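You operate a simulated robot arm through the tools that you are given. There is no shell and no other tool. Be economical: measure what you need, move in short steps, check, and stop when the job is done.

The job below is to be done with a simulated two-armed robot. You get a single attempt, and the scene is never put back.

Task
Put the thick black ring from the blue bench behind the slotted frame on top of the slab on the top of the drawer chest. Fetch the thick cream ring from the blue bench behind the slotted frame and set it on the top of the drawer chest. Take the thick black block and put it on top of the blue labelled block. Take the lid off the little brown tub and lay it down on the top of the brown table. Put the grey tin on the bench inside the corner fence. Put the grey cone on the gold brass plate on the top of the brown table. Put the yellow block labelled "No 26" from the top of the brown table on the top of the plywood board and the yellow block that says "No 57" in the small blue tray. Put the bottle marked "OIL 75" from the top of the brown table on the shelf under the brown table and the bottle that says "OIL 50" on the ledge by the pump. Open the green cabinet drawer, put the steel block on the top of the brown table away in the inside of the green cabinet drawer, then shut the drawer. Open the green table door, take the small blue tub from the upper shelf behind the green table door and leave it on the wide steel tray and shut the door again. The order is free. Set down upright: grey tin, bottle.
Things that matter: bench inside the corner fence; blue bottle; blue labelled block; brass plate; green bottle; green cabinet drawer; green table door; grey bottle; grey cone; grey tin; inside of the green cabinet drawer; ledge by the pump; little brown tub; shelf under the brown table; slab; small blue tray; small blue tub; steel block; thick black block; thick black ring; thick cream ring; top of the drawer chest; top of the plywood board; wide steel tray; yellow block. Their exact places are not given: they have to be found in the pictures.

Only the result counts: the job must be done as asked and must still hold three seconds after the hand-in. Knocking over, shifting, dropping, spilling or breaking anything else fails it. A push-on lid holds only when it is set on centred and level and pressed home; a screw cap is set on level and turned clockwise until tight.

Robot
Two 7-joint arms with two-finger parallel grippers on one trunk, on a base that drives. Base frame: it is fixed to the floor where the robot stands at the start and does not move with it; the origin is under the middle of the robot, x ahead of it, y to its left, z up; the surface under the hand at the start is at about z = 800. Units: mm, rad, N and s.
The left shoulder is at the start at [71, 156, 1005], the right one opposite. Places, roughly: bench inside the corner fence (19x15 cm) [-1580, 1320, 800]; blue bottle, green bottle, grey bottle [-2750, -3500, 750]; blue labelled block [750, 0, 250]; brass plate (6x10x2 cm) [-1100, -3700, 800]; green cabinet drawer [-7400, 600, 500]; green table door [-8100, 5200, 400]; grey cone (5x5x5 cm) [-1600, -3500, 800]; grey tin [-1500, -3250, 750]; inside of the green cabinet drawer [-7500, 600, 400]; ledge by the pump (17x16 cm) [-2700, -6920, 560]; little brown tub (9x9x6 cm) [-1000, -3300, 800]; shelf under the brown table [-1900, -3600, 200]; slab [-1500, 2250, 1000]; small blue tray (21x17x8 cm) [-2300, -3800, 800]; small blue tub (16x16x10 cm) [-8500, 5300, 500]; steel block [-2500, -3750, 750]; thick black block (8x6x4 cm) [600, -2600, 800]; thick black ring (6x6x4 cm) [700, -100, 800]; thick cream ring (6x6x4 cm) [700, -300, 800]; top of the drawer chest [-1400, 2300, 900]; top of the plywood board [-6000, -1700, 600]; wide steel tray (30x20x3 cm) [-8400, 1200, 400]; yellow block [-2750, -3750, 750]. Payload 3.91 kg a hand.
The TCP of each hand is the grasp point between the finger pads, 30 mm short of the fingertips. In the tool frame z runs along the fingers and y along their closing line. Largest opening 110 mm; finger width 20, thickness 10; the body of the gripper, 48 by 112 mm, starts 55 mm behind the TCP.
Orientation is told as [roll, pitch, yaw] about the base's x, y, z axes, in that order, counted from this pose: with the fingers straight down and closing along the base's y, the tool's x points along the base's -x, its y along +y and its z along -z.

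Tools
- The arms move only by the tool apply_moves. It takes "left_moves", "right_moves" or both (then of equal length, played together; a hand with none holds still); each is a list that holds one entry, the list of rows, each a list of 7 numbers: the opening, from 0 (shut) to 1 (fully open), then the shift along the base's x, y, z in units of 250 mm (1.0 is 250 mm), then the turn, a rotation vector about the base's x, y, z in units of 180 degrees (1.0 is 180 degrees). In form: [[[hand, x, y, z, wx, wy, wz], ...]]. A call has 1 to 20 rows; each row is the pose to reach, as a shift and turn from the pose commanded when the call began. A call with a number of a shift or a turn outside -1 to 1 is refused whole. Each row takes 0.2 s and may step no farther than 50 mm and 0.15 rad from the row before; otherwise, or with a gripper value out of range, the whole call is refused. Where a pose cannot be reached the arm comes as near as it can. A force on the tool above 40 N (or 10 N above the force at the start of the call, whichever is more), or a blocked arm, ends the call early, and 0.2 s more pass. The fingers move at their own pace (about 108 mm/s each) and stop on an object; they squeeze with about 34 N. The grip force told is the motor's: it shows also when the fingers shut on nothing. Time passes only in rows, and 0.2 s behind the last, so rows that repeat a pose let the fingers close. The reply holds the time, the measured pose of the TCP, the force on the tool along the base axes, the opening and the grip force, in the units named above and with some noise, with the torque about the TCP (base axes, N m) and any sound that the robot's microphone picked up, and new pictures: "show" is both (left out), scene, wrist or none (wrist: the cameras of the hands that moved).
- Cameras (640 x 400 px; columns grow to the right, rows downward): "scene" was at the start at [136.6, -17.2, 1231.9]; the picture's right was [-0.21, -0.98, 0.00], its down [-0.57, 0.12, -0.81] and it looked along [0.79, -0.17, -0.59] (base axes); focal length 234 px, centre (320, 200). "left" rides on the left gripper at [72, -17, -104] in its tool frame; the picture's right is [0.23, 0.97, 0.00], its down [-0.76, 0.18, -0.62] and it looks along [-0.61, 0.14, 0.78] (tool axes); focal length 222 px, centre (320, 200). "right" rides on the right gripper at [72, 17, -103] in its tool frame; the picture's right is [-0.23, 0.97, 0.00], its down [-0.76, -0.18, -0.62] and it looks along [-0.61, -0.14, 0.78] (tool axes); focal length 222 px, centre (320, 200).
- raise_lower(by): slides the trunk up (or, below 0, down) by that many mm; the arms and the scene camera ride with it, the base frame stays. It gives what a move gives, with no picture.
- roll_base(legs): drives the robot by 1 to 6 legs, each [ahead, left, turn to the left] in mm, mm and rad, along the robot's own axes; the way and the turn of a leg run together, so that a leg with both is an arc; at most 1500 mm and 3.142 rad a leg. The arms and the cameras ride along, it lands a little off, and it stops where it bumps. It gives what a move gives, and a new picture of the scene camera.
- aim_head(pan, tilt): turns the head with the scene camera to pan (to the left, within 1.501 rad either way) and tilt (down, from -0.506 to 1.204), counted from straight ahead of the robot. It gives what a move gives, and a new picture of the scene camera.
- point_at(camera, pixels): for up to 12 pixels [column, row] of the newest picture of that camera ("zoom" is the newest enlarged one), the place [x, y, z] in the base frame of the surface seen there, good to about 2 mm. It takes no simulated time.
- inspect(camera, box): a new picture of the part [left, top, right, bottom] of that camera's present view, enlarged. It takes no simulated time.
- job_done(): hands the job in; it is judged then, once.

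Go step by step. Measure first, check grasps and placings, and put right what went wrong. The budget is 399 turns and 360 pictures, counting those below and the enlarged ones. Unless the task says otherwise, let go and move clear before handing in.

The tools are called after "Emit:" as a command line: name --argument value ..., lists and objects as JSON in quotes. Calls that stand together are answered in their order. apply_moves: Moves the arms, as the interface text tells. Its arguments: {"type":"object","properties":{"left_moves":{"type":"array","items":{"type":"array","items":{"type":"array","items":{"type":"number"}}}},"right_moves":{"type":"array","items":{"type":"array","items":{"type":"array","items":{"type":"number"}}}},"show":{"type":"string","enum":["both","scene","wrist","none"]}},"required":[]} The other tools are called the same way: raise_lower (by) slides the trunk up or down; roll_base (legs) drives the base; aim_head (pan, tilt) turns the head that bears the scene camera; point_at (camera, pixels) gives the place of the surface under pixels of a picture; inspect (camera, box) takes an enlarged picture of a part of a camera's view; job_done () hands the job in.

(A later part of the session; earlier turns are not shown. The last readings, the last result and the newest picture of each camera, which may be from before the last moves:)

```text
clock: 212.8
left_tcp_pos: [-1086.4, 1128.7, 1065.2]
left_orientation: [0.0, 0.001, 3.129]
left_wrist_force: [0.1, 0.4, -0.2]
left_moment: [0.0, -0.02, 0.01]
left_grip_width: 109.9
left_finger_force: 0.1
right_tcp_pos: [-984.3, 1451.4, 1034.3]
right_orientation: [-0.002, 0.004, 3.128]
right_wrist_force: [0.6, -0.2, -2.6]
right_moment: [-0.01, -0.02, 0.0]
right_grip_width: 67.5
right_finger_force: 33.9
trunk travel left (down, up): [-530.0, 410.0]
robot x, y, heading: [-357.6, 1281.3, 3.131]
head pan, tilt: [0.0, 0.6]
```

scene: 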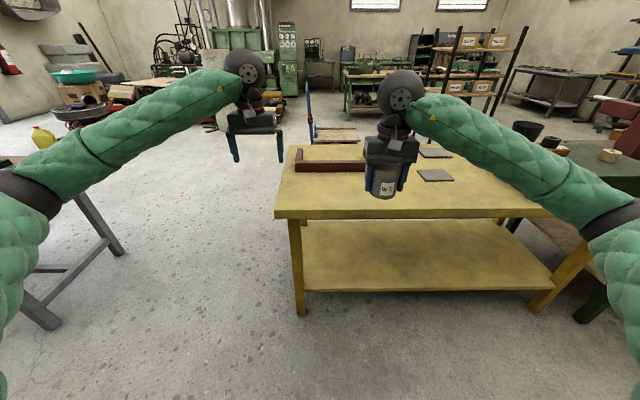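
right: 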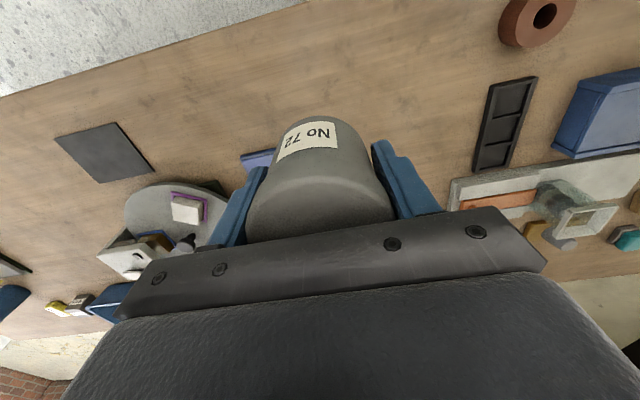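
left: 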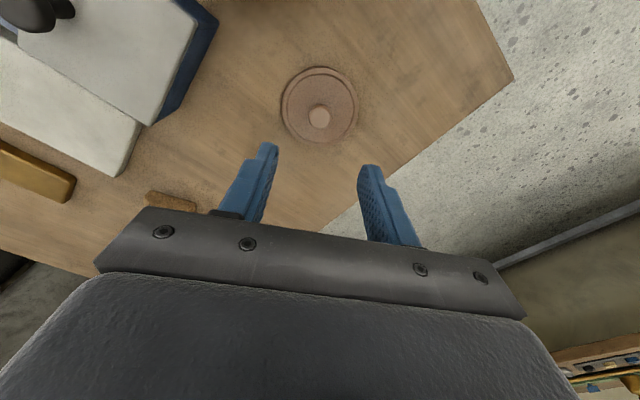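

Emit:
point_at --camera "scene" --pixels '[[300, 200], [300, 172], [330, 167], [360, 168], [304, 150], [340, 152], [280, 210], [360, 212], [330, 158], [350, 180]]'

Emit:
inspect --camera "scene" --box '[270, 130, 430, 230]'

```text
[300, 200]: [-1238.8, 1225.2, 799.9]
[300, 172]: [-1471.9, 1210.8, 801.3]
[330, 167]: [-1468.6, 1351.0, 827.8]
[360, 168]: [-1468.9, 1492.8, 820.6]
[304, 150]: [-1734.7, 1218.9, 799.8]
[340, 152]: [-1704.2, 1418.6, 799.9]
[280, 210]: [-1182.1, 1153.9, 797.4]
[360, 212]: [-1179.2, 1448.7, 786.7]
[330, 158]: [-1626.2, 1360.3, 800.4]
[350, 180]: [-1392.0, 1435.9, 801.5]
```

```text
4.00 times, centred on (350, 180) of scene
```

zoom: 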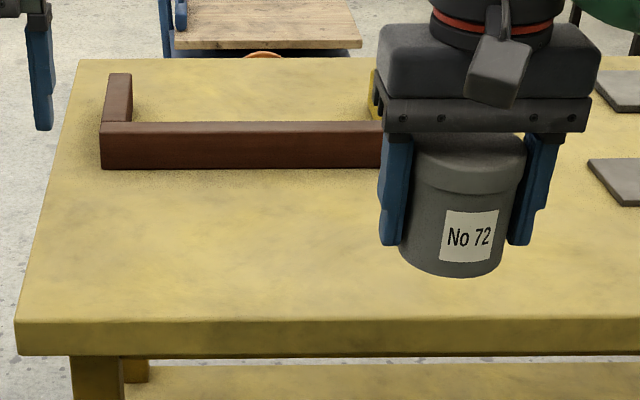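

The corner fence is open to the back: inside is x<-1490, y>1235. I drive closer and place the tin around (-1580,1325).

Emit:
roll_base --legs '[[400, 60, 0.01]]'

Emit:
apply_moves --right_moves '[[[0, -0.15, -0.05, 0, 0, 0, 0], [0, -0.3, -0.1, 0, 0, 0, 0], [0, -0.45, -0.15, 0, 0, 0, 0], [0, -0.6, -0.2, 0, 0, 0, 0], [0, -0.75, -0.26, 0, 0, 0, 0]]]' --show "both"

```text
clock: 215.3
left_tcp_pos: [-1486.0, 1063.0, 1064.5]
left_orientation: [0.0, 0.003, 3.138]
left_wrist_force: [-1.3, -1.1, -0.1]
left_moment: [0.03, -0.01, 0.0]
left_grip_width: 110.0
left_finger_force: 0.0
right_tcp_pos: [-1385.7, 1387.9, 1033.6]
right_orientation: [-0.002, 0.004, 3.139]
right_wrist_force: [-1.2, -0.5, -3.2]
right_moment: [0.01, -0.01, 0.03]
right_grip_width: 67.6
right_finger_force: 34.5
trunk travel left (down, up): [-530.0, 410.0]
robot x, y, heading: [-753.0, 1226.2, 3.138]
head pan, tilt: [0.0, 0.6]
```

scene: 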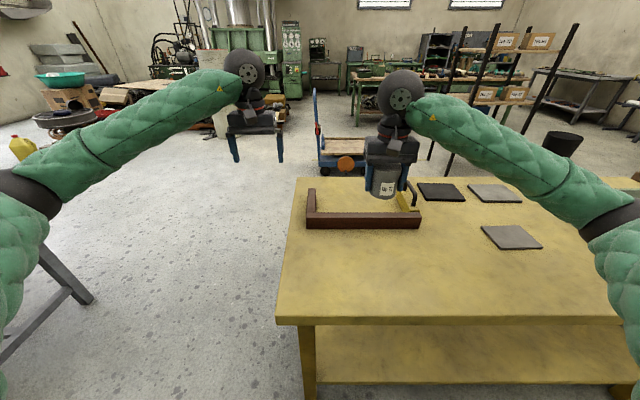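

```text
clock: 216.5
left_tcp_pos: [-1485.6, 1063.3, 1064.4]
left_orientation: [-0.002, 0.002, 3.141]
left_wrist_force: [0.0, 0.1, -0.8]
left_moment: [0.01, 0.0, -0.02]
left_grip_width: 109.8
left_finger_force: 0.1
right_tcp_pos: [-1576.7, 1320.6, 1032.4]
right_orientation: [-0.004, 0.003, 3.14]
right_wrist_force: [0.2, -0.2, -1.5]
right_moment: [0.04, -0.01, 0.0]
right_grip_width: 67.8
right_finger_force: 34.0
trunk travel left (down, up): [-530.0, 410.0]
robot x, y, heading: [-753.1, 1229.4, 3.137]
head pan, tilt: [0.0, 0.6]
```

scene: 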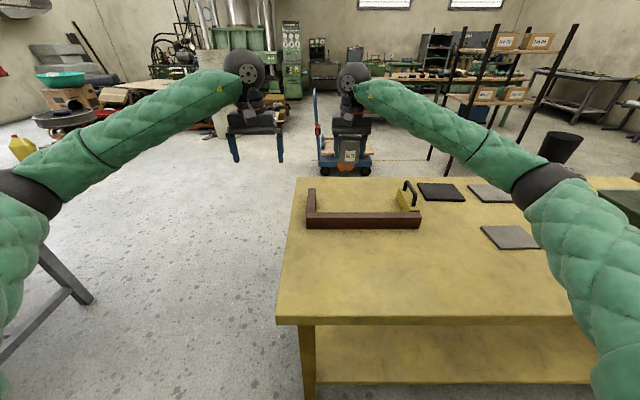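
right: 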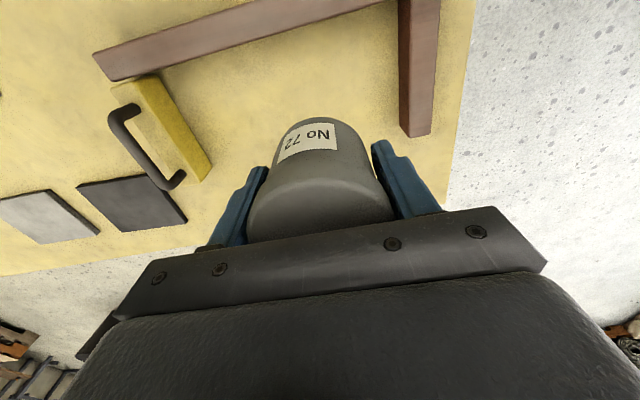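

I measure the inside of the fence from the wrist view.

Emit:
point_at --camera "right" --pixels '[[260, 40], [410, 120], [415, 70], [205, 165], [140, 80], [230, 90], [380, 80], [440, 150], [230, 150], [380, 30]]'

```text
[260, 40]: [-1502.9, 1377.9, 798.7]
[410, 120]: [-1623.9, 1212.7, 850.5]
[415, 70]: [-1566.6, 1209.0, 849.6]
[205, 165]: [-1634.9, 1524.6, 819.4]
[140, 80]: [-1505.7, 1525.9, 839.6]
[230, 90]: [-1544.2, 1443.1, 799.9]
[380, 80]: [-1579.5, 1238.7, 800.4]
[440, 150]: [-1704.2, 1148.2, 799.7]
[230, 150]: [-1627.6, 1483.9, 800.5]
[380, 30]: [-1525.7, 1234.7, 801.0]
```

Inside centre is about (-1578,1320); I lower the tin straight down there.

Emit:
apply_moves --right_moves '[[[0, -0.008, 0.01, -0.18, 0, 0, 0], [0, -0.008, 0.01, -0.36, 0, 0, 0], [0, -0.008, 0.01, -0.54, 0, 0, 0], [0, -0.008, 0.01, -0.7, 0, 0, 0], [0, -0.008, 0.01, -0.77, 0, 0, 0], [0, -0.008, 0.01, -0.772, 0, 0, 0]]]' --show "wrist"

```text
clock: 217.9
left_tcp_pos: [-1484.2, 1063.3, 1063.5]
left_orientation: [0.0, 0.001, 3.139]
left_wrist_force: [-0.9, 0.9, -0.6]
left_moment: [0.0, 0.03, 0.0]
left_grip_width: 109.9
left_finger_force: 0.0
right_tcp_pos: [-1574.0, 1324.4, 840.5]
right_orientation: [-0.001, 0.003, 3.141]
right_wrist_force: [0.3, 0.1, -2.4]
right_moment: [-0.01, -0.01, 0.0]
right_grip_width: 67.6
right_finger_force: 33.6
trunk travel left (down, up): [-530.0, 410.0]
robot x, y, heading: [-755.1, 1229.6, 3.141]
head pan, tilt: [0.0, 0.6]
```

right: 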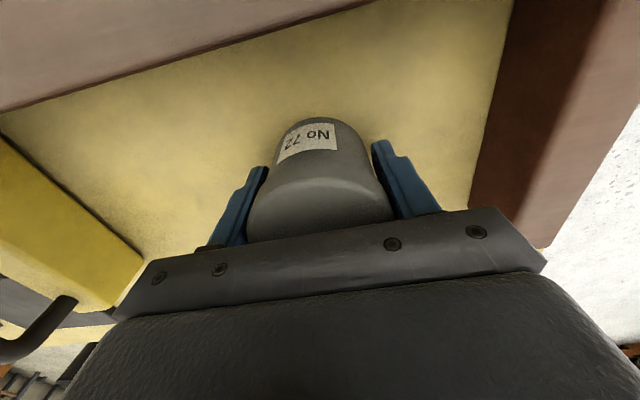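

Just above the surface. I lower 2 mm, open and rise.

Emit:
apply_moves --right_moves '[[[0, 0, 0, -0.009, 0, 0, 0], [0, 0, 0, -0.009, 0, 0, 0], [1, 0, 0, -0.009, 0, 0, 0], [1, 0, 0, -0.009, 0, 0, 0], [1, 0, 0, 0.15, 0, 0, 0], [1, 0, 0, 0.33, 0, 0, 0], [1, 0, 0, 0.51, 0, 0, 0], [1, 0, 0, 0.69, 0, 0, 0], [1, 0, 0, 0.8, 0, 0, 0]]]' --show "wrist"

```text
clock: 219.9
left_tcp_pos: [-1484.4, 1063.1, 1065.3]
left_orientation: [0.001, 0.002, 3.139]
left_wrist_force: [-0.5, 0.3, 0.1]
left_moment: [0.01, -0.03, 0.0]
left_grip_width: 109.9
left_finger_force: 0.0
right_tcp_pos: [-1573.7, 1324.0, 1041.6]
right_orientation: [-0.003, 0.003, 3.14]
right_wrist_force: [-0.1, 0.2, -0.4]
right_moment: [0.02, -0.01, -0.04]
right_grip_width: 109.7
right_finger_force: 0.1
trunk travel left (down, up): [-530.0, 410.0]
robot x, y, heading: [-754.4, 1228.7, 3.139]
head pan, tilt: [0.0, 0.6]
```

right: 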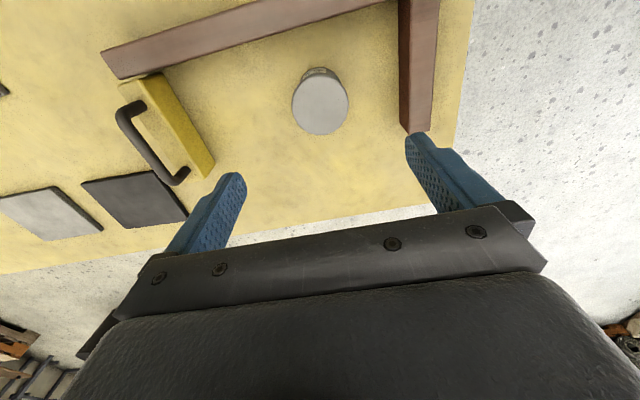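

The tin stands inside the fence. I return to the brown table, toward its far end.

Emit:
roll_base --legs '[[-400, 0, 0], [0, 0, 1.571], [1270, 0, 0], [1270, 0, 0], [1270, 0, 0], [0, -1000, 0]]'

Emit:
aim_head --pan -0.8 --tilt 0.5

```text
clock: 249.0
left_tcp_pos: [-1217.5, -3316.4, 1063.7]
left_orientation: [0.0, 0.001, -1.568]
left_wrist_force: [-0.2, 0.6, -0.2]
left_moment: [0.0, 0.0, 0.0]
left_grip_width: 110.0
left_finger_force: 0.1
right_tcp_pos: [-1477.9, -3409.0, 1041.6]
right_orientation: [-0.001, 0.003, -1.569]
right_wrist_force: [-0.6, -0.2, -0.2]
right_moment: [0.02, -0.02, -0.01]
right_grip_width: 109.8
right_finger_force: 0.1
trunk travel left (down, up): [-530.0, 410.0]
robot x, y, heading: [-1385.8, -2587.2, -1.571]
head pan, tilt: [0.0, 0.6]
```

scene: 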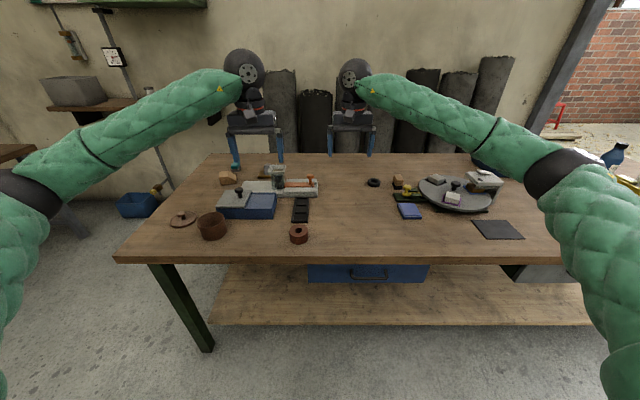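

```text
clock: 250.1
left_tcp_pos: [-1216.7, -3315.8, 1064.5]
left_orientation: [0.001, 0.003, -1.571]
left_wrist_force: [0.2, 0.4, 0.2]
left_moment: [0.03, 0.01, -0.02]
left_grip_width: 109.8
left_finger_force: 0.0
right_tcp_pos: [-1476.8, -3408.0, 1041.4]
right_orientation: [-0.002, 0.001, -1.568]
right_wrist_force: [0.0, 0.5, 0.4]
right_moment: [-0.01, -0.02, 0.05]
right_grip_width: 109.8
right_finger_force: 0.1
trunk travel left (down, up): [-530.0, 410.0]
robot x, y, heading: [-1385.9, -2586.3, -1.571]
head pan, tilt: [-0.799, 0.499]
```

scene: 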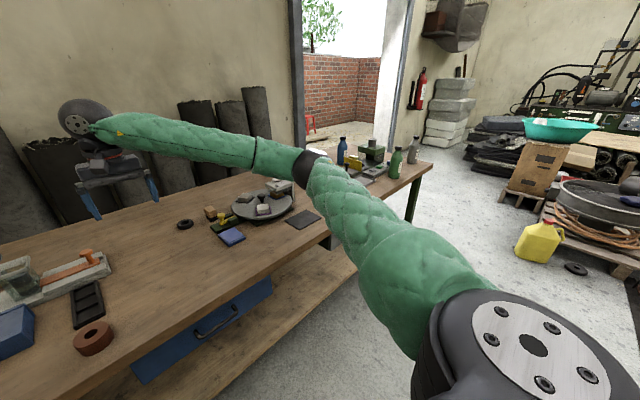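

The way west along the table is clear. I strafe on and look at the bottles' end.

Emit:
roll_base --legs '[[0, -1150, 0]]'

Emit:
aim_head --pan 0 --tilt 0.65

Emit:
inspect --camera "scene" --box '[220, 130, 460, 280]'

```text
clock: 256.0
left_tcp_pos: [-2366.2, -3321.9, 1064.7]
left_orientation: [0.001, 0.003, -1.56]
left_wrist_force: [0.3, -0.1, -0.4]
left_moment: [-0.01, -0.02, 0.0]
left_grip_width: 109.9
left_finger_force: 0.2
right_tcp_pos: [-2623.9, -3416.6, 1040.6]
right_orientation: [-0.002, 0.004, -1.558]
right_wrist_force: [0.4, 0.3, 0.2]
right_moment: [0.02, -0.04, -0.01]
right_grip_width: 109.7
right_finger_force: 0.1
trunk travel left (down, up): [-530.0, 410.0]
robot x, y, heading: [-2539.3, -2593.4, -1.561]
head pan, tilt: [-0.799, 0.499]
```

scene: 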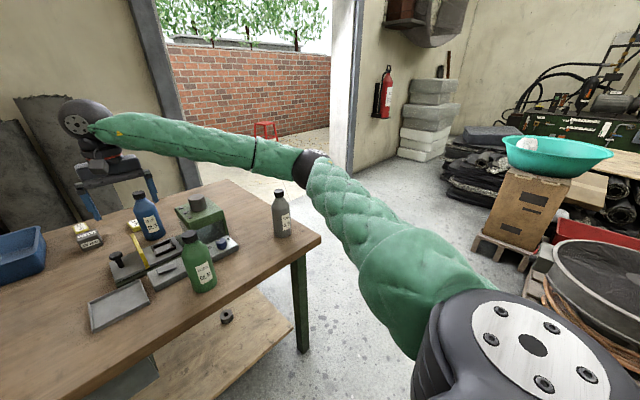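

```text
clock: 257.1
left_tcp_pos: [-2365.7, -3322.0, 1064.9]
left_orientation: [0.001, 0.002, -1.561]
left_wrist_force: [-0.4, 0.2, -0.5]
left_moment: [-0.01, 0.0, 0.02]
left_grip_width: 110.0
left_finger_force: 0.0
right_tcp_pos: [-2624.7, -3415.8, 1041.5]
right_orientation: [-0.001, 0.003, -1.561]
right_wrist_force: [0.1, 0.7, 0.0]
right_moment: [0.01, -0.02, 0.02]
right_grip_width: 109.5
right_finger_force: 0.1
trunk travel left (down, up): [-530.0, 410.0]
robot x, y, heading: [-2539.3, -2598.0, -1.565]
head pan, tilt: [0.0, 0.649]
```

scene: 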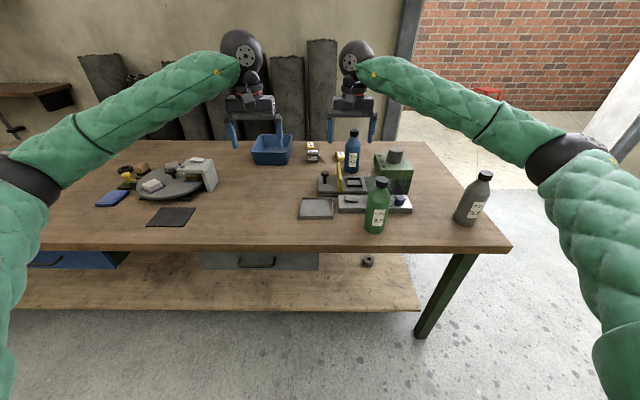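

```text
2.67 times, centred on (340, 205) of scene
```

zoom: 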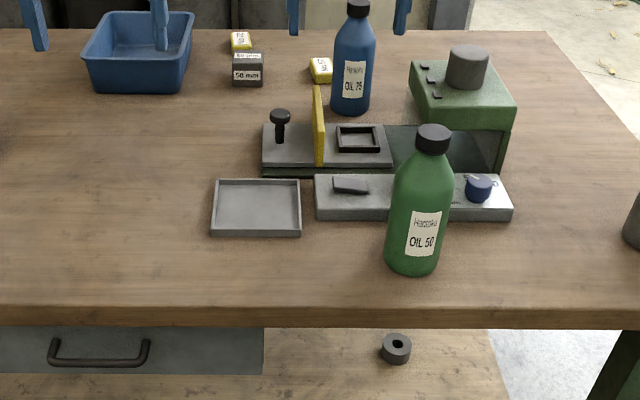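

OIL 75 is the blue bottle (353,150), OIL 50 the green one (377,205), and the yellow blocks and steel block "50 mm" are beside the blue bottle. I zoom and measure.

Emit:
inspect --camera "scene" --box '[290, 125, 370, 175]'

Emit:
point_at --camera "scene" --pixels '[[310, 143], [310, 147], [313, 152], [313, 158], [338, 153], [340, 158], [353, 132], [353, 155], [353, 172], [378, 180], [378, 205], [378, 230]]'

Emit:
point_at --camera "scene" --pixels '[[253, 150], [290, 135], [272, 162], [272, 138], [272, 150], [368, 262], [315, 290], [350, 280], [480, 200], [510, 245], [400, 305], [300, 250]]'

```text
8.00 times, centred on (330, 150) of scene
```

zoom: 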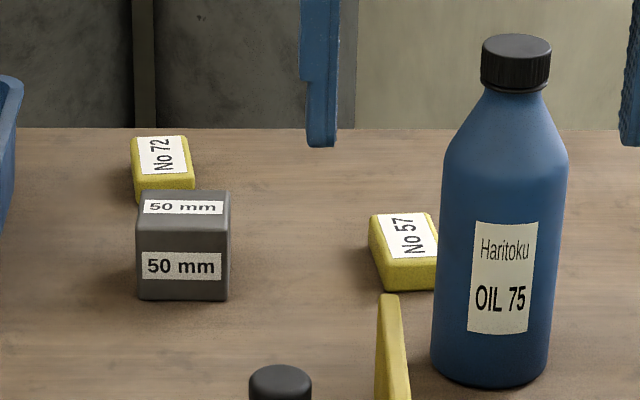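

```text
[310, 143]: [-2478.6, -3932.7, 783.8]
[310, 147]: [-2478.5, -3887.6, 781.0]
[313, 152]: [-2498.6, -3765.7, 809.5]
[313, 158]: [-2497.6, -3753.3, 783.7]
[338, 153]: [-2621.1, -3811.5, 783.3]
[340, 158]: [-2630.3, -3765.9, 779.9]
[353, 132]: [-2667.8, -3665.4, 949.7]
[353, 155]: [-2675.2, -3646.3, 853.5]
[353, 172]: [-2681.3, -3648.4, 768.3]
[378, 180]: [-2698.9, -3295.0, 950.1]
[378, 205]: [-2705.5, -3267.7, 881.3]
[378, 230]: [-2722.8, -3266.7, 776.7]
```

```text
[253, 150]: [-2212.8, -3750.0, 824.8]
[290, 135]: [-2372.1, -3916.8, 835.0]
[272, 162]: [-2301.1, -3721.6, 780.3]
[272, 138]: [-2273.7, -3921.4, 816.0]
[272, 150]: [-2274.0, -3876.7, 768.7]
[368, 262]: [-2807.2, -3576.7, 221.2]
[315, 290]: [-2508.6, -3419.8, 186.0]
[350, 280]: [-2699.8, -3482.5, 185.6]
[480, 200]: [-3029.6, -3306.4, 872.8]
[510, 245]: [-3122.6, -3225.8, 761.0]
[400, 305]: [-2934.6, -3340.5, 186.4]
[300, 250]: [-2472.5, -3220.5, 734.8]
```

No 26 isn't visible yet; it may hide behind the blue bottle. I look with the right wrist camera.

Emit:
inspect --camera "right" --box '[0, 0, 640, 400]'

Emit:
inspect --camera "left" --box '[0, 0, 640, 400]'

```text
1.00 times, centred on (320, 200) of right (not enlarged: the box is as wide or as high as the picture)
```

zoom: 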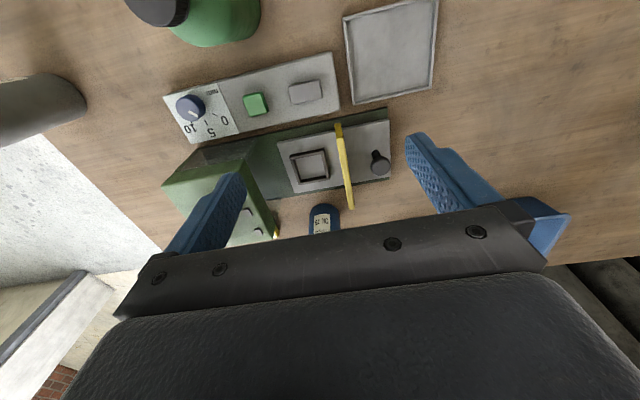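

```text
1.00 times, centred on (320, 200) of left (not enlarged: the box is as wide or as high as the picture)
```

zoom: 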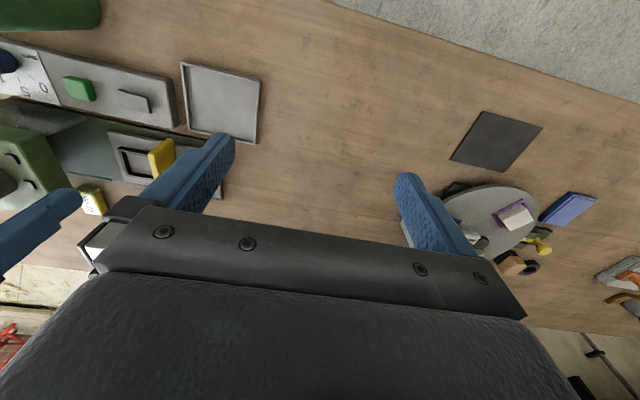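

A yellow corner shows behind the green machine, probably No 26. I drive closer, then measure the blue bottle from the hand.

Emit:
roll_base --legs '[[185, -40, -0.006]]'

Emit:
inspect --camera "right" --box '[0, 0, 640, 400]'

Emit:
inspect --camera "scene" --box '[260, 130, 420, 230]'

```text
clock: 258.7
left_tcp_pos: [-2411.1, -3509.6, 1063.5]
left_orientation: [0.0, 0.004, -1.567]
left_wrist_force: [-0.2, -0.4, 0.2]
left_moment: [0.01, -0.01, 0.0]
left_grip_width: 109.8
left_finger_force: 0.0
right_tcp_pos: [-2670.2, -3601.1, 1039.9]
right_orientation: [-0.003, 0.004, -1.566]
right_wrist_force: [-0.6, -1.0, -0.4]
right_moment: [0.02, -0.03, 0.02]
right_grip_width: 109.9
right_finger_force: 0.1
trunk travel left (down, up): [-530.0, 410.0]
robot x, y, heading: [-2579.2, -2778.6, -1.57]
head pan, tilt: [0.0, 0.649]
```

scene: 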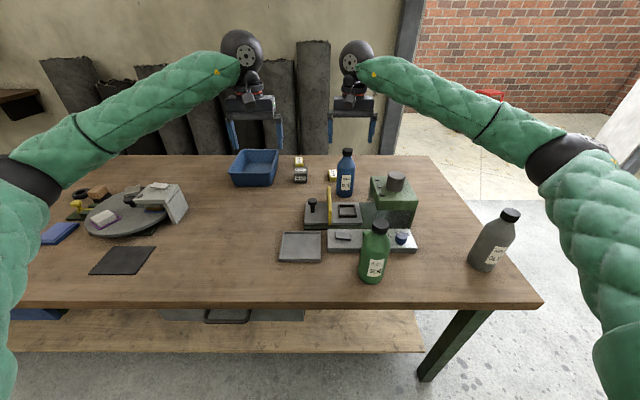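

```text
1.00 times, centred on (320, 200) of right (not enlarged: the box is as wide or as high as the picture)
```

zoom: 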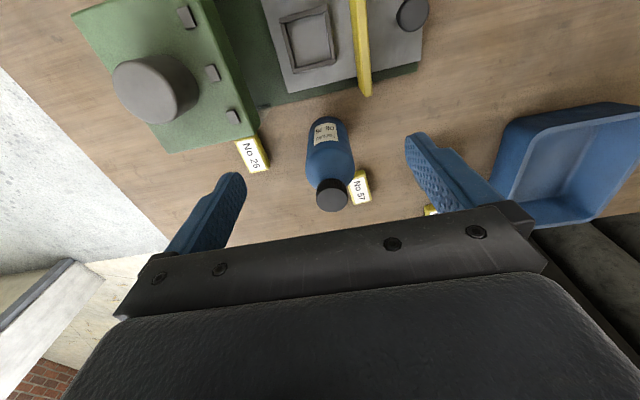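

```text
4.00 times, centred on (340, 180) of scene
```

zoom: 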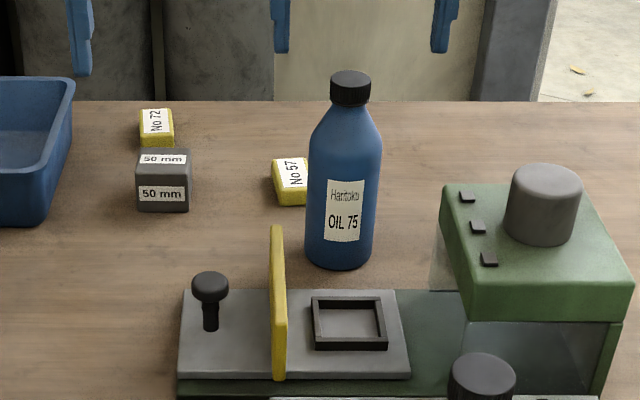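

No 26 shows at (253,155) in the right view, behind the machine. I measure from both views.

Emit:
point_at --camera "zoom" --pixels '[[350, 73], [350, 90], [310, 180], [380, 180], [343, 200], [343, 262], [277, 230], [200, 165], [155, 205], [295, 170], [290, 200], [540, 180]]'

Emit:
inspect --camera "right" --box '[160, 90, 480, 290]'

Emit:
point_at --camera "zoom" --pixels '[[342, 205], [330, 130], [155, 105], [205, 95], [210, 160], [175, 160], [185, 125], [395, 195], [392, 165], [418, 220], [340, 185], [340, 230]]'

```text
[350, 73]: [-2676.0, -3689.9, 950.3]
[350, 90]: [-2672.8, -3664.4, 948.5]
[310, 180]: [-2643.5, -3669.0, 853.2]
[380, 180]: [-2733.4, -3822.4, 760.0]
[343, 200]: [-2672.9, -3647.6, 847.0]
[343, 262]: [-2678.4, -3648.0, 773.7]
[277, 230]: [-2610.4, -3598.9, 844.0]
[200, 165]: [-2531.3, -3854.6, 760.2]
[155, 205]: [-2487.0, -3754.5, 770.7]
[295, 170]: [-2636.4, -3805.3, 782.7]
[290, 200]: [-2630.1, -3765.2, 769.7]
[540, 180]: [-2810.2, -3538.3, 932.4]
```

```text
2.00 times, centred on (320, 190) of right
```

zoom: 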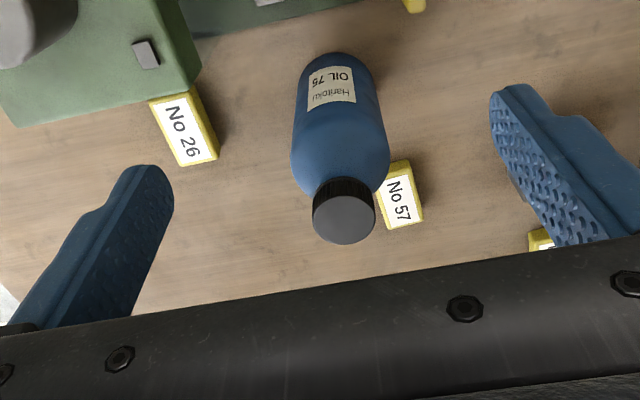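

```text
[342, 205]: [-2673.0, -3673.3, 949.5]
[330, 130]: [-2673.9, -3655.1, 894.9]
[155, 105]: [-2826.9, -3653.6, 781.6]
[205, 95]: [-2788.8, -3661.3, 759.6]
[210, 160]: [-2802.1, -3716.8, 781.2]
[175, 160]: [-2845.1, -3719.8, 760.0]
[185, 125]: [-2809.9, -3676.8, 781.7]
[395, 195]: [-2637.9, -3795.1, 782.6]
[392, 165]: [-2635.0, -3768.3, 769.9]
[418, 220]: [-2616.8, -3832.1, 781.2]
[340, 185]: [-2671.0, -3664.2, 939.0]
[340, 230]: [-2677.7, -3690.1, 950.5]
```

I check the machine's edge nearest the bottle before the approach.

Emit:
inspect --camera "scene" --box '[320, 160, 440, 235]'

Emit:
point_at --camera "zoom" --pixels '[[272, 92], [300, 230], [280, 150], [300, 90], [48, 150], [52, 290], [245, 200]]'

```text
5.33 times, centred on (380, 198) of scene
```

zoom: 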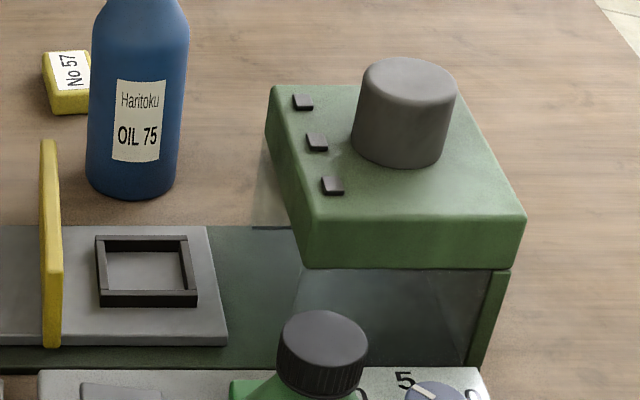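

```text
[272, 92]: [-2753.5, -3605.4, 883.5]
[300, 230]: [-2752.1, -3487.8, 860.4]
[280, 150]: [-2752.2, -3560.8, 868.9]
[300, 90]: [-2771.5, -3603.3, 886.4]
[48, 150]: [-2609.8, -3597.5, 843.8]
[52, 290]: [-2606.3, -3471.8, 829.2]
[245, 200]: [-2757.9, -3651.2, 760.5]
```

Clearance is about 19 mm on the machine side. I tilt the right hand 45° into a pre-grasp above and before the bottle.

Emit:
apply_moves --right_moves '[[[0.88, 0, 0.08, -0.02, -0.0417, 0, 0], [0.88, 0, 0.1, -0.06, -0.0833, 0, 0], [0.88, -0.01, 0.1, -0.12, -0.125, 0, 0], [0.88, -0.02, 0.08, -0.24, -0.1667, 0, 0], [0.88, -0.024, 0.04, -0.36, -0.2083, 0, 0], [0.88, -0.024, 0, -0.488, -0.25, 0, 0]]]' --show "wrist"

```text
clock: 260.1
left_tcp_pos: [-2410.3, -3508.4, 1065.1]
left_orientation: [-0.001, 0.003, -1.568]
left_wrist_force: [0.1, 0.0, 0.3]
left_moment: [0.0, 0.03, 0.0]
left_grip_width: 109.7
left_finger_force: 0.0
right_tcp_pos: [-2676.0, -3601.5, 917.8]
right_orientation: [-0.005, -0.782, -1.566]
right_wrist_force: [0.4, -0.5, 0.0]
right_moment: [0.0, -0.01, 0.0]
right_grip_width: 96.9
right_finger_force: 0.1
trunk travel left (down, up): [-530.0, 410.0]
robot x, y, heading: [-2582.0, -2778.2, -1.57]
head pan, tilt: [0.0, 0.649]
```

right: 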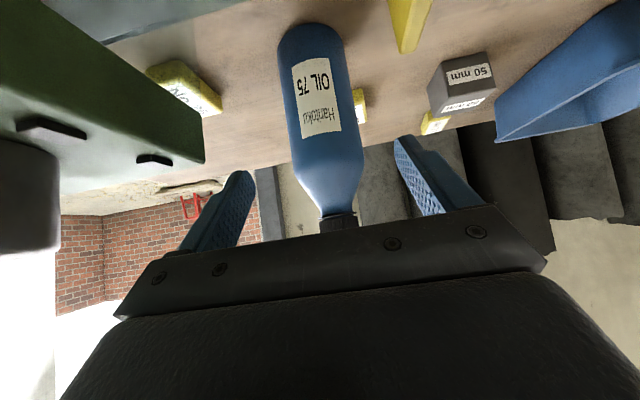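

Aligned: bottle at column 322 between the fingers. I advance along the tool axis, grip and lift slightly.

Emit:
apply_moves --right_moves '[[[0.88, 0, -0.1, -0.1, 0, 0, 0], [0.88, 0, -0.2, -0.2, 0, 0, 0], [0.88, 0, -0.284, -0.284, 0, 0, 0], [0, 0, -0.284, -0.284, 0, 0, 0], [0, 0, -0.284, -0.284, 0, 0, 0], [0, 0, -0.284, -0.284, 0, 0, 0], [0, 0, -0.284, -0.22, 0, 0, 0]]]' --show "both"

```text
clock: 261.7
left_tcp_pos: [-2406.6, -3503.1, 1065.7]
left_orientation: [-0.004, -0.004, -1.568]
left_wrist_force: [1.1, -0.4, 0.1]
left_moment: [-0.01, 0.0, 0.0]
left_grip_width: 110.1
left_finger_force: 0.0
right_tcp_pos: [-2672.4, -3666.7, 869.3]
right_orientation: [-0.012, -0.787, -1.561]
right_wrist_force: [0.3, 0.2, 0.3]
right_moment: [0.07, 0.01, 0.01]
right_grip_width: 67.4
right_finger_force: 34.1
trunk travel left (down, up): [-530.0, 410.0]
robot x, y, heading: [-2580.9, -2777.4, -1.57]
head pan, tilt: [0.0, 0.649]
```

scene: 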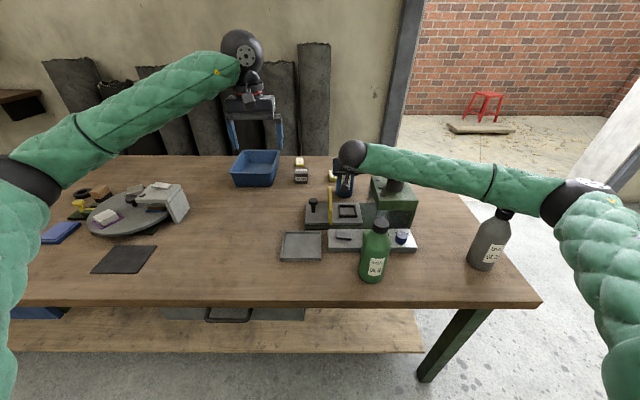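
right: 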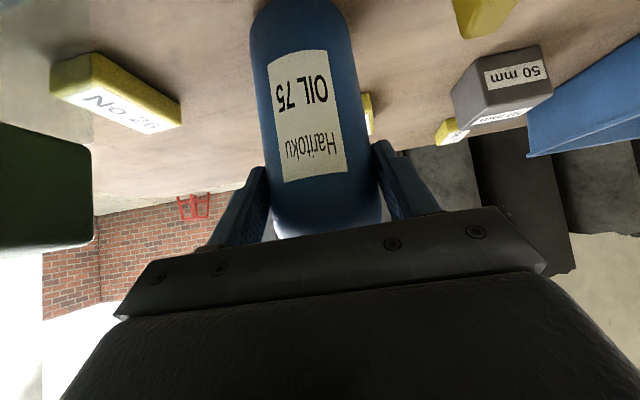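

The readings are a few mm off for both hands, so something may be pressing on the robot. I hold still and re-read, and zoom on the forearm near the machine.

Emit:
apply_moves --right_moves '[[[0, 0, 0, 0, 0, 0, 0]]]' --show "none"

Emit:
inspect --camera "scene" --box '[310, 120, 470, 250]'

Emit:
point_at --camera "zoom" --pixels '[[160, 100], [250, 130], [330, 160], [350, 240], [300, 262], [125, 285]]'

```text
clock: 262.1
left_tcp_pos: [-2406.8, -3502.5, 1067.6]
left_orientation: [-0.003, -0.003, -1.568]
left_wrist_force: [-0.4, 0.4, 0.1]
left_moment: [0.03, 0.03, -0.01]
left_grip_width: 109.8
left_finger_force: 0.1
right_tcp_pos: [-2672.3, -3666.6, 870.2]
right_orientation: [-0.011, -0.79, -1.561]
right_wrist_force: [-0.2, -0.2, -0.3]
right_moment: [0.07, 0.01, 0.0]
right_grip_width: 67.4
right_finger_force: 33.7
trunk travel left (down, up): [-530.0, 410.0]
robot x, y, heading: [-2579.2, -2781.5, -1.564]
head pan, tilt: [0.0, 0.649]
```

```text
3.08 times, centred on (390, 185) of scene
```

zoom: 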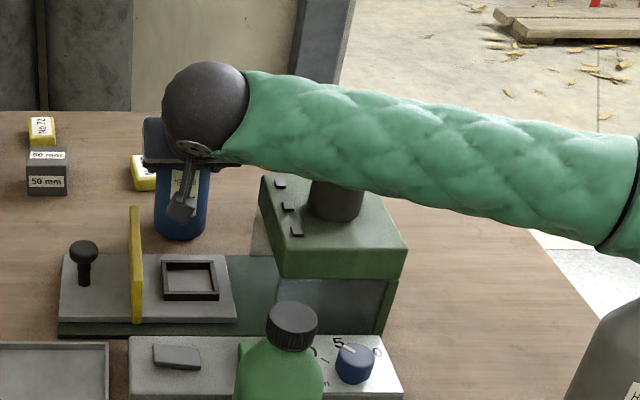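

```text
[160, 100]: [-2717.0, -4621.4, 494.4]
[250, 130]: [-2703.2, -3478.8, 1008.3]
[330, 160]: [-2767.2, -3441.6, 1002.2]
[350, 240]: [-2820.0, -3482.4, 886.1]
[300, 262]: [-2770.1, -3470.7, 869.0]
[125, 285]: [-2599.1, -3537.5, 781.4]
```

The forearm seems to be resting on the machine's cylinder. I raise the trunk straight up 120 mm to free it without side motion.

Emit:
raise_lower --by 120

Emit:
inspect --camera "scene" --box '[290, 120, 450, 250]'

Emit:
point_at --camera "zoom" --pixels '[[130, 250], [150, 180], [300, 280], [270, 200], [350, 300], [340, 240], [140, 260], [175, 330], [260, 330], [60, 300]]'

```text
clock: 263.6
left_tcp_pos: [-2408.7, -3508.1, 1184.2]
left_orientation: [0.001, 0.002, -1.567]
left_wrist_force: [-0.4, -0.1, 0.0]
left_moment: [0.04, 0.01, -0.01]
left_grip_width: 110.2
left_finger_force: 0.1
right_tcp_pos: [-2675.2, -3671.2, 984.7]
right_orientation: [-0.009, -0.784, -1.565]
right_wrist_force: [0.0, -0.1, -5.2]
right_moment: [0.04, -0.01, -0.02]
right_grip_width: 67.6
right_finger_force: 33.5
trunk travel left (down, up): [-650.0, 290.0]
robot x, y, heading: [-2581.1, -2777.2, -1.567]
head pan, tilt: [0.0, 0.649]
```

```text
3.08 times, centred on (370, 185) of scene
```

zoom: 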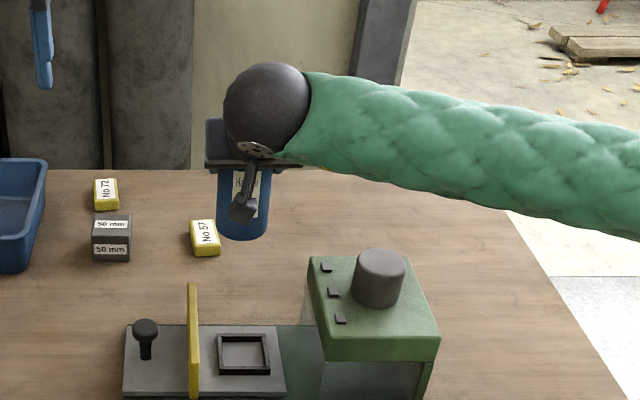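

```text
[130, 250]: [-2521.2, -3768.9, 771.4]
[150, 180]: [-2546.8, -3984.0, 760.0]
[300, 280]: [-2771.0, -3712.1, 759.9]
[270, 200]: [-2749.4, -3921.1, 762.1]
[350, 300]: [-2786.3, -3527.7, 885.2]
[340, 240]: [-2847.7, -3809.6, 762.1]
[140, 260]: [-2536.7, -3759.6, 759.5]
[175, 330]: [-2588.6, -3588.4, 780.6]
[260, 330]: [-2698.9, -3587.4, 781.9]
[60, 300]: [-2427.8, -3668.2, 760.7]
```

Free now; bottle held (5 N). I check whether the machine moved by measuring the same corners.

Emit:
inspect --camera "scene" --box '[340, 180, 436, 240]'

Emit:
point_at --camera "zoom" --pixels '[[180, 52], [184, 60], [210, 255], [190, 120], [310, 40], [310, 90], [345, 70], [272, 75]]'

```text
6.67 times, centred on (388, 210) of scene
```

zoom: 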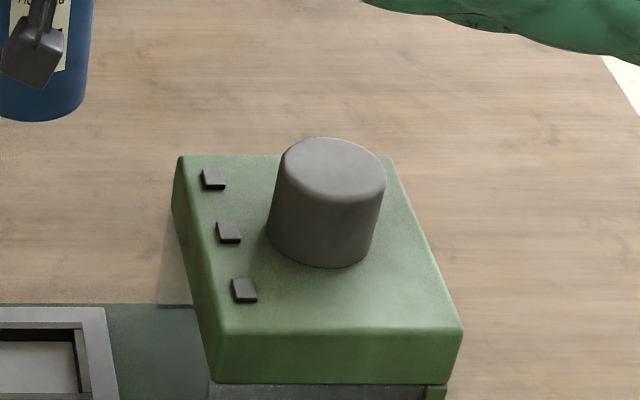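

```text
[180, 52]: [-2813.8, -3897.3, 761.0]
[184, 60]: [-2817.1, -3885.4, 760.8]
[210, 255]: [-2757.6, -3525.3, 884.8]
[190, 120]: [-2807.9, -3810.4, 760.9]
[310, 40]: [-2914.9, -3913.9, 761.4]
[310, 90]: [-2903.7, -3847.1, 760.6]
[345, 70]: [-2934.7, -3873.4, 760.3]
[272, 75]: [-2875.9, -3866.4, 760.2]
```

Emit:
point_at --camera "zoom" --pixels '[[183, 160], [182, 165], [215, 350], [220, 345], [330, 150], [330, 200], [390, 165], [455, 330], [330, 240]]'

```text
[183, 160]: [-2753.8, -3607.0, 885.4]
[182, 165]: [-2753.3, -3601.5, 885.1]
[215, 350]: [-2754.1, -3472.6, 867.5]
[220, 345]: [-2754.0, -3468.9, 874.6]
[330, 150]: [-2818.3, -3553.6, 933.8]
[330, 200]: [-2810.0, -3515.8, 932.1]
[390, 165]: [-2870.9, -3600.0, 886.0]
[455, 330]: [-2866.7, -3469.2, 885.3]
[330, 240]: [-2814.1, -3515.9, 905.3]
```

The machine hasn't moved (corner still at -2754,-3606). I raise 120 more to clear the green bottle and back the robot 300 away.

Emit:
raise_lower --by 120

Emit:
roll_base --legs '[[-330, 0, 0]]'

Emit:
apply_moves --left_moves '[[[0.5, 0, 0.1, 0.15, 0, 0, 0], [0.5, 0, 0.2, 0.3, 0, 0, 0], [0.5, 0, 0.3, 0.45, 0, 0, 0], [0.5, 0, 0.4, 0.6, 0, 0, 0], [0.5, 0, 0.5, 0.75, 0, 0, 0], [0.5, 0, 0.5, 0.93, 0, 0, 0]]]' --right_moves '[[[0, 0, 0.18, 0, 0, 0, 0], [0, 0, 0.36, 0, 0, 0, 0], [0, 0, 0.54, 0, 0, 0, 0], [0, 0, 0.72, 0, 0, 0, 0], [0, 0, 0.9, 0, 0, 0, 0], [0, 0, 1, 0, 0, 0, 0]]]' --show "scene"

```text
clock: 265.1
left_tcp_pos: [-2409.8, -3509.4, 1305.4]
left_orientation: [-0.001, 0.001, -1.567]
left_wrist_force: [0.6, -0.3, 0.1]
left_moment: [0.0, -0.02, 0.04]
left_grip_width: 110.0
left_finger_force: 0.1
right_tcp_pos: [-2674.1, -3671.5, 1102.9]
right_orientation: [-0.008, -0.782, -1.565]
right_wrist_force: [0.2, 1.2, -4.9]
right_moment: [0.07, -0.01, -0.02]
right_grip_width: 67.5
right_finger_force: 33.8
trunk travel left (down, up): [-770.0, 170.0]
robot x, y, heading: [-2582.4, -2780.1, -1.565]
head pan, tilt: [0.0, 0.649]
```

```text
clock: 267.2
left_tcp_pos: [-2411.0, -3179.8, 1305.1]
left_orientation: [-0.001, 0.002, -1.567]
left_wrist_force: [-0.4, -0.2, 0.9]
left_moment: [-0.03, -0.07, -0.01]
left_grip_width: 109.8
left_finger_force: 0.0
right_tcp_pos: [-2676.2, -3342.6, 1105.8]
right_orientation: [-0.007, -0.782, -1.565]
right_wrist_force: [-0.4, -0.1, -4.8]
right_moment: [0.07, 0.0, 0.02]
right_grip_width: 67.3
right_finger_force: 34.0
trunk travel left (down, up): [-770.0, 170.0]
robot x, y, heading: [-2579.7, -2451.2, -1.567]
head pan, tilt: [0.0, 0.649]
```

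scene: 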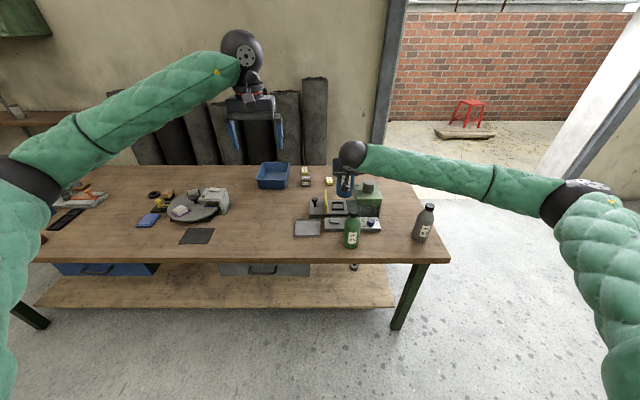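

```text
clock: 268.6
left_tcp_pos: [-2413.1, -3055.3, 1536.1]
left_orientation: [0.002, 0.001, -1.568]
left_wrist_force: [0.2, -0.3, 0.0]
left_moment: [-0.05, -0.02, 0.04]
left_grip_width: 55.0
left_finger_force: 0.0
right_tcp_pos: [-2678.8, -3093.4, 1104.7]
right_orientation: [-0.006, -0.782, -1.568]
right_wrist_force: [0.2, 0.0, -5.0]
right_moment: [0.04, -0.01, -0.02]
right_grip_width: 67.5
right_finger_force: 33.9
trunk travel left (down, up): [-770.0, 170.0]
robot x, y, heading: [-2580.5, -2448.4, -1.567]
head pan, tilt: [0.0, 0.649]
```

scene: 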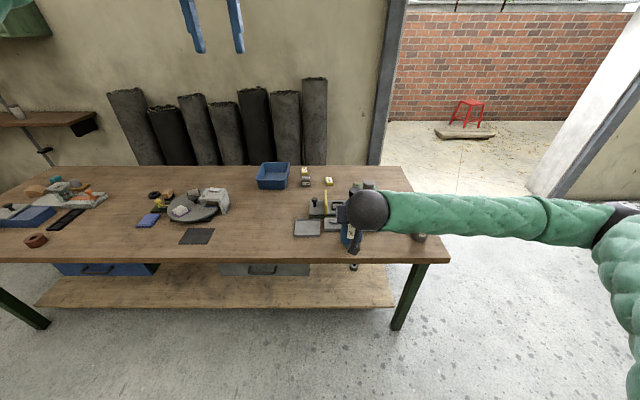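

I measure the shelf, drawer and leg before lowering.

Emit:
point_at --camera "scene" --pixels '[[340, 303], [390, 303], [340, 290], [408, 290], [308, 270], [300, 275], [355, 267], [375, 280], [380, 262], [320, 285], [440, 258]]'

Emit:
apply_moves --left_moves '[[[0.5, 0, 0, 0.16, 0, 0, 0], [0.5, 0, 0, 0.32, 0, 0, 0], [0.5, 0, 0, 0.48, 0, 0, 0], [0.5, 0, 0, 0.6, 0, 0, 0]]]' --show "none"

Emit:
raise_lower --by -400

Emit:
raise_lower --by -350

```text
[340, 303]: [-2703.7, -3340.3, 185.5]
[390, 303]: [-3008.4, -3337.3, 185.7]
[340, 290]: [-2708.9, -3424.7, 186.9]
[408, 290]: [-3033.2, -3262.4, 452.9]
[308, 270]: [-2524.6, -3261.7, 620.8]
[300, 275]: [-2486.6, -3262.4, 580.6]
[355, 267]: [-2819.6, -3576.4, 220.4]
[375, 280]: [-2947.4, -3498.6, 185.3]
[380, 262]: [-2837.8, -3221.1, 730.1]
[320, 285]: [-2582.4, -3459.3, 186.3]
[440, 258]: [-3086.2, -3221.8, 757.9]
```

```text
clock: 269.6
left_tcp_pos: [-2413.8, -3054.9, 1688.3]
left_orientation: [0.001, 0.0, -1.568]
left_wrist_force: [-0.1, -0.2, 0.1]
left_moment: [0.01, 0.02, -0.01]
left_grip_width: 54.9
left_finger_force: 0.0
right_tcp_pos: [-2678.8, -3092.2, 1106.2]
right_orientation: [-0.004, -0.782, -1.567]
right_wrist_force: [-0.2, 0.7, -5.0]
right_moment: [0.07, -0.01, 0.01]
right_grip_width: 67.4
right_finger_force: 33.7
trunk travel left (down, up): [-770.0, 170.0]
robot x, y, heading: [-2578.9, -2452.5, -1.569]
head pan, tilt: [0.0, 0.649]
```

```text
clock: 273.5
left_tcp_pos: [-2410.9, -3055.7, 1286.3]
left_orientation: [0.0, 0.002, -1.569]
left_wrist_force: [0.2, 0.0, 0.7]
left_moment: [0.01, -0.02, -0.01]
left_grip_width: 54.9
left_finger_force: 0.0
right_tcp_pos: [-2676.7, -3093.2, 705.6]
right_orientation: [-0.008, -0.782, -1.565]
right_wrist_force: [0.1, 0.7, -4.5]
right_moment: [0.04, -0.01, 0.0]
right_grip_width: 67.5
right_finger_force: 34.3
trunk travel left (down, up): [-370.0, 570.0]
robot x, y, heading: [-2581.1, -2453.0, -1.571]
head pan, tilt: [0.0, 0.649]
```

```text
clock: 276.9
left_tcp_pos: [-2411.4, -3055.1, 936.8]
left_orientation: [0.0, 0.002, -1.566]
left_wrist_force: [0.3, -0.5, -0.6]
left_moment: [0.01, 0.01, -0.01]
left_grip_width: 54.8
left_finger_force: 0.1
right_tcp_pos: [-2676.6, -3094.1, 354.6]
right_orientation: [-0.007, -0.783, -1.564]
right_wrist_force: [-0.9, -0.4, -4.7]
right_moment: [0.11, -0.04, 0.0]
right_grip_width: 67.5
right_finger_force: 33.7
trunk travel left (down, up): [-20.0, 920.0]
robot x, y, heading: [-2580.3, -2449.7, -1.567]
head pan, tilt: [0.0, 0.649]
```

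Shelf front edge is y -3335, z 186; the leg is at x -3033 and the drawer ends near x -2560. I drive in: 65 right, 230 ahead.

Emit:
roll_base --legs '[[0, -65, 0], [230, 0, 0]]'

Emit:
inspect --camera "right" --box '[0, 0, 640, 400]'

Emit:
point_at --camera "zoom" --pixels '[[300, 20], [280, 5], [310, 60], [200, 60], [450, 60], [150, 100]]'

```text
clock: 279.2
left_tcp_pos: [-2476.4, -3287.7, 936.4]
left_orientation: [-0.002, 0.001, -1.568]
left_wrist_force: [0.4, 0.7, 0.2]
left_moment: [0.01, 0.02, -0.03]
left_grip_width: 54.9
left_finger_force: 0.2
right_tcp_pos: [-2741.0, -3325.6, 355.0]
right_orientation: [-0.006, -0.781, -1.566]
right_wrist_force: [0.3, -0.6, -4.7]
right_moment: [0.12, 0.03, 0.0]
right_grip_width: 67.5
right_finger_force: 34.0
trunk travel left (down, up): [-20.0, 920.0]
robot x, y, heading: [-2643.6, -2685.3, -1.572]
head pan, tilt: [0.0, 0.649]
```

scene: 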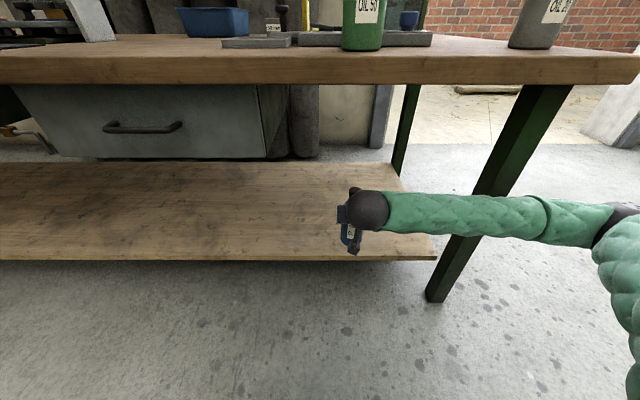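

```text
1.00 times, centred on (320, 200) of right (not enlarged: the box is as wide or as high as the picture)
```

zoom: 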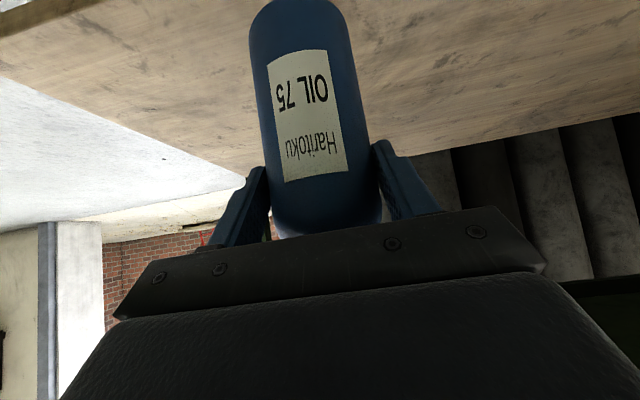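

```text
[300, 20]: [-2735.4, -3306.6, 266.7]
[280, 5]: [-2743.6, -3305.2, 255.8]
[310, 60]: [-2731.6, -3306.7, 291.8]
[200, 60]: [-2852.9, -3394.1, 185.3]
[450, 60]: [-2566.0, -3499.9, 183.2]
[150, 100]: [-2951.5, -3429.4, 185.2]
```

The bottle bottom is lower than I assumed; I measure it in the scene view.

Emit:
inspect --camera "scene" --box '[310, 170, 406, 270]'

Emit:
point_at --camera "zoom" --pixels '[[150, 290], [160, 290], [158, 300], [165, 305], [170, 310], [140, 270], [170, 270], [180, 320], [190, 300]]'

```text
4.00 times, centred on (358, 220) of scene
```

zoom: 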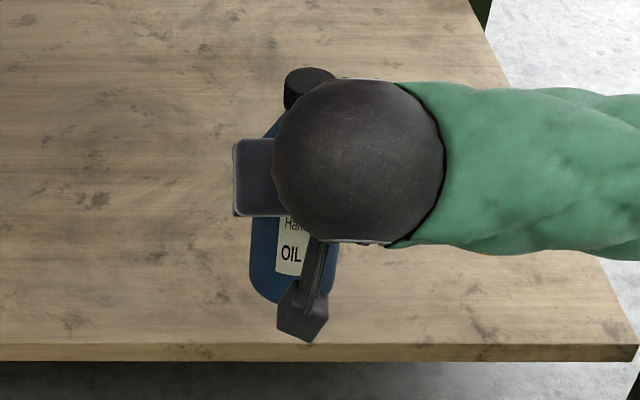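

```text
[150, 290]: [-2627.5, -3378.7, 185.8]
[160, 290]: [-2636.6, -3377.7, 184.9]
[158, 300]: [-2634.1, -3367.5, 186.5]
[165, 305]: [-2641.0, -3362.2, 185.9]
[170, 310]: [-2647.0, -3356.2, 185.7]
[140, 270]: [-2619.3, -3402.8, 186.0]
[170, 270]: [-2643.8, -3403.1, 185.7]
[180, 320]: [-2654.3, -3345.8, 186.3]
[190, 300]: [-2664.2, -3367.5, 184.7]
```

Emit:
point_at --camera "zoom" --pixels '[[262, 292], [268, 300], [256, 285], [275, 303], [305, 72], [300, 80], [255, 240], [262, 260]]'

```text
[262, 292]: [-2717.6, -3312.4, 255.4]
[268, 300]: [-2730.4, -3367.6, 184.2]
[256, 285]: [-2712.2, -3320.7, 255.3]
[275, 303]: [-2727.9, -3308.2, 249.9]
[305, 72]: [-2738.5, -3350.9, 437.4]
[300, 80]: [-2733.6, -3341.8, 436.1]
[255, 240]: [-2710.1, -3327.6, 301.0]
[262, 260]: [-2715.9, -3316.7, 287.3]
```

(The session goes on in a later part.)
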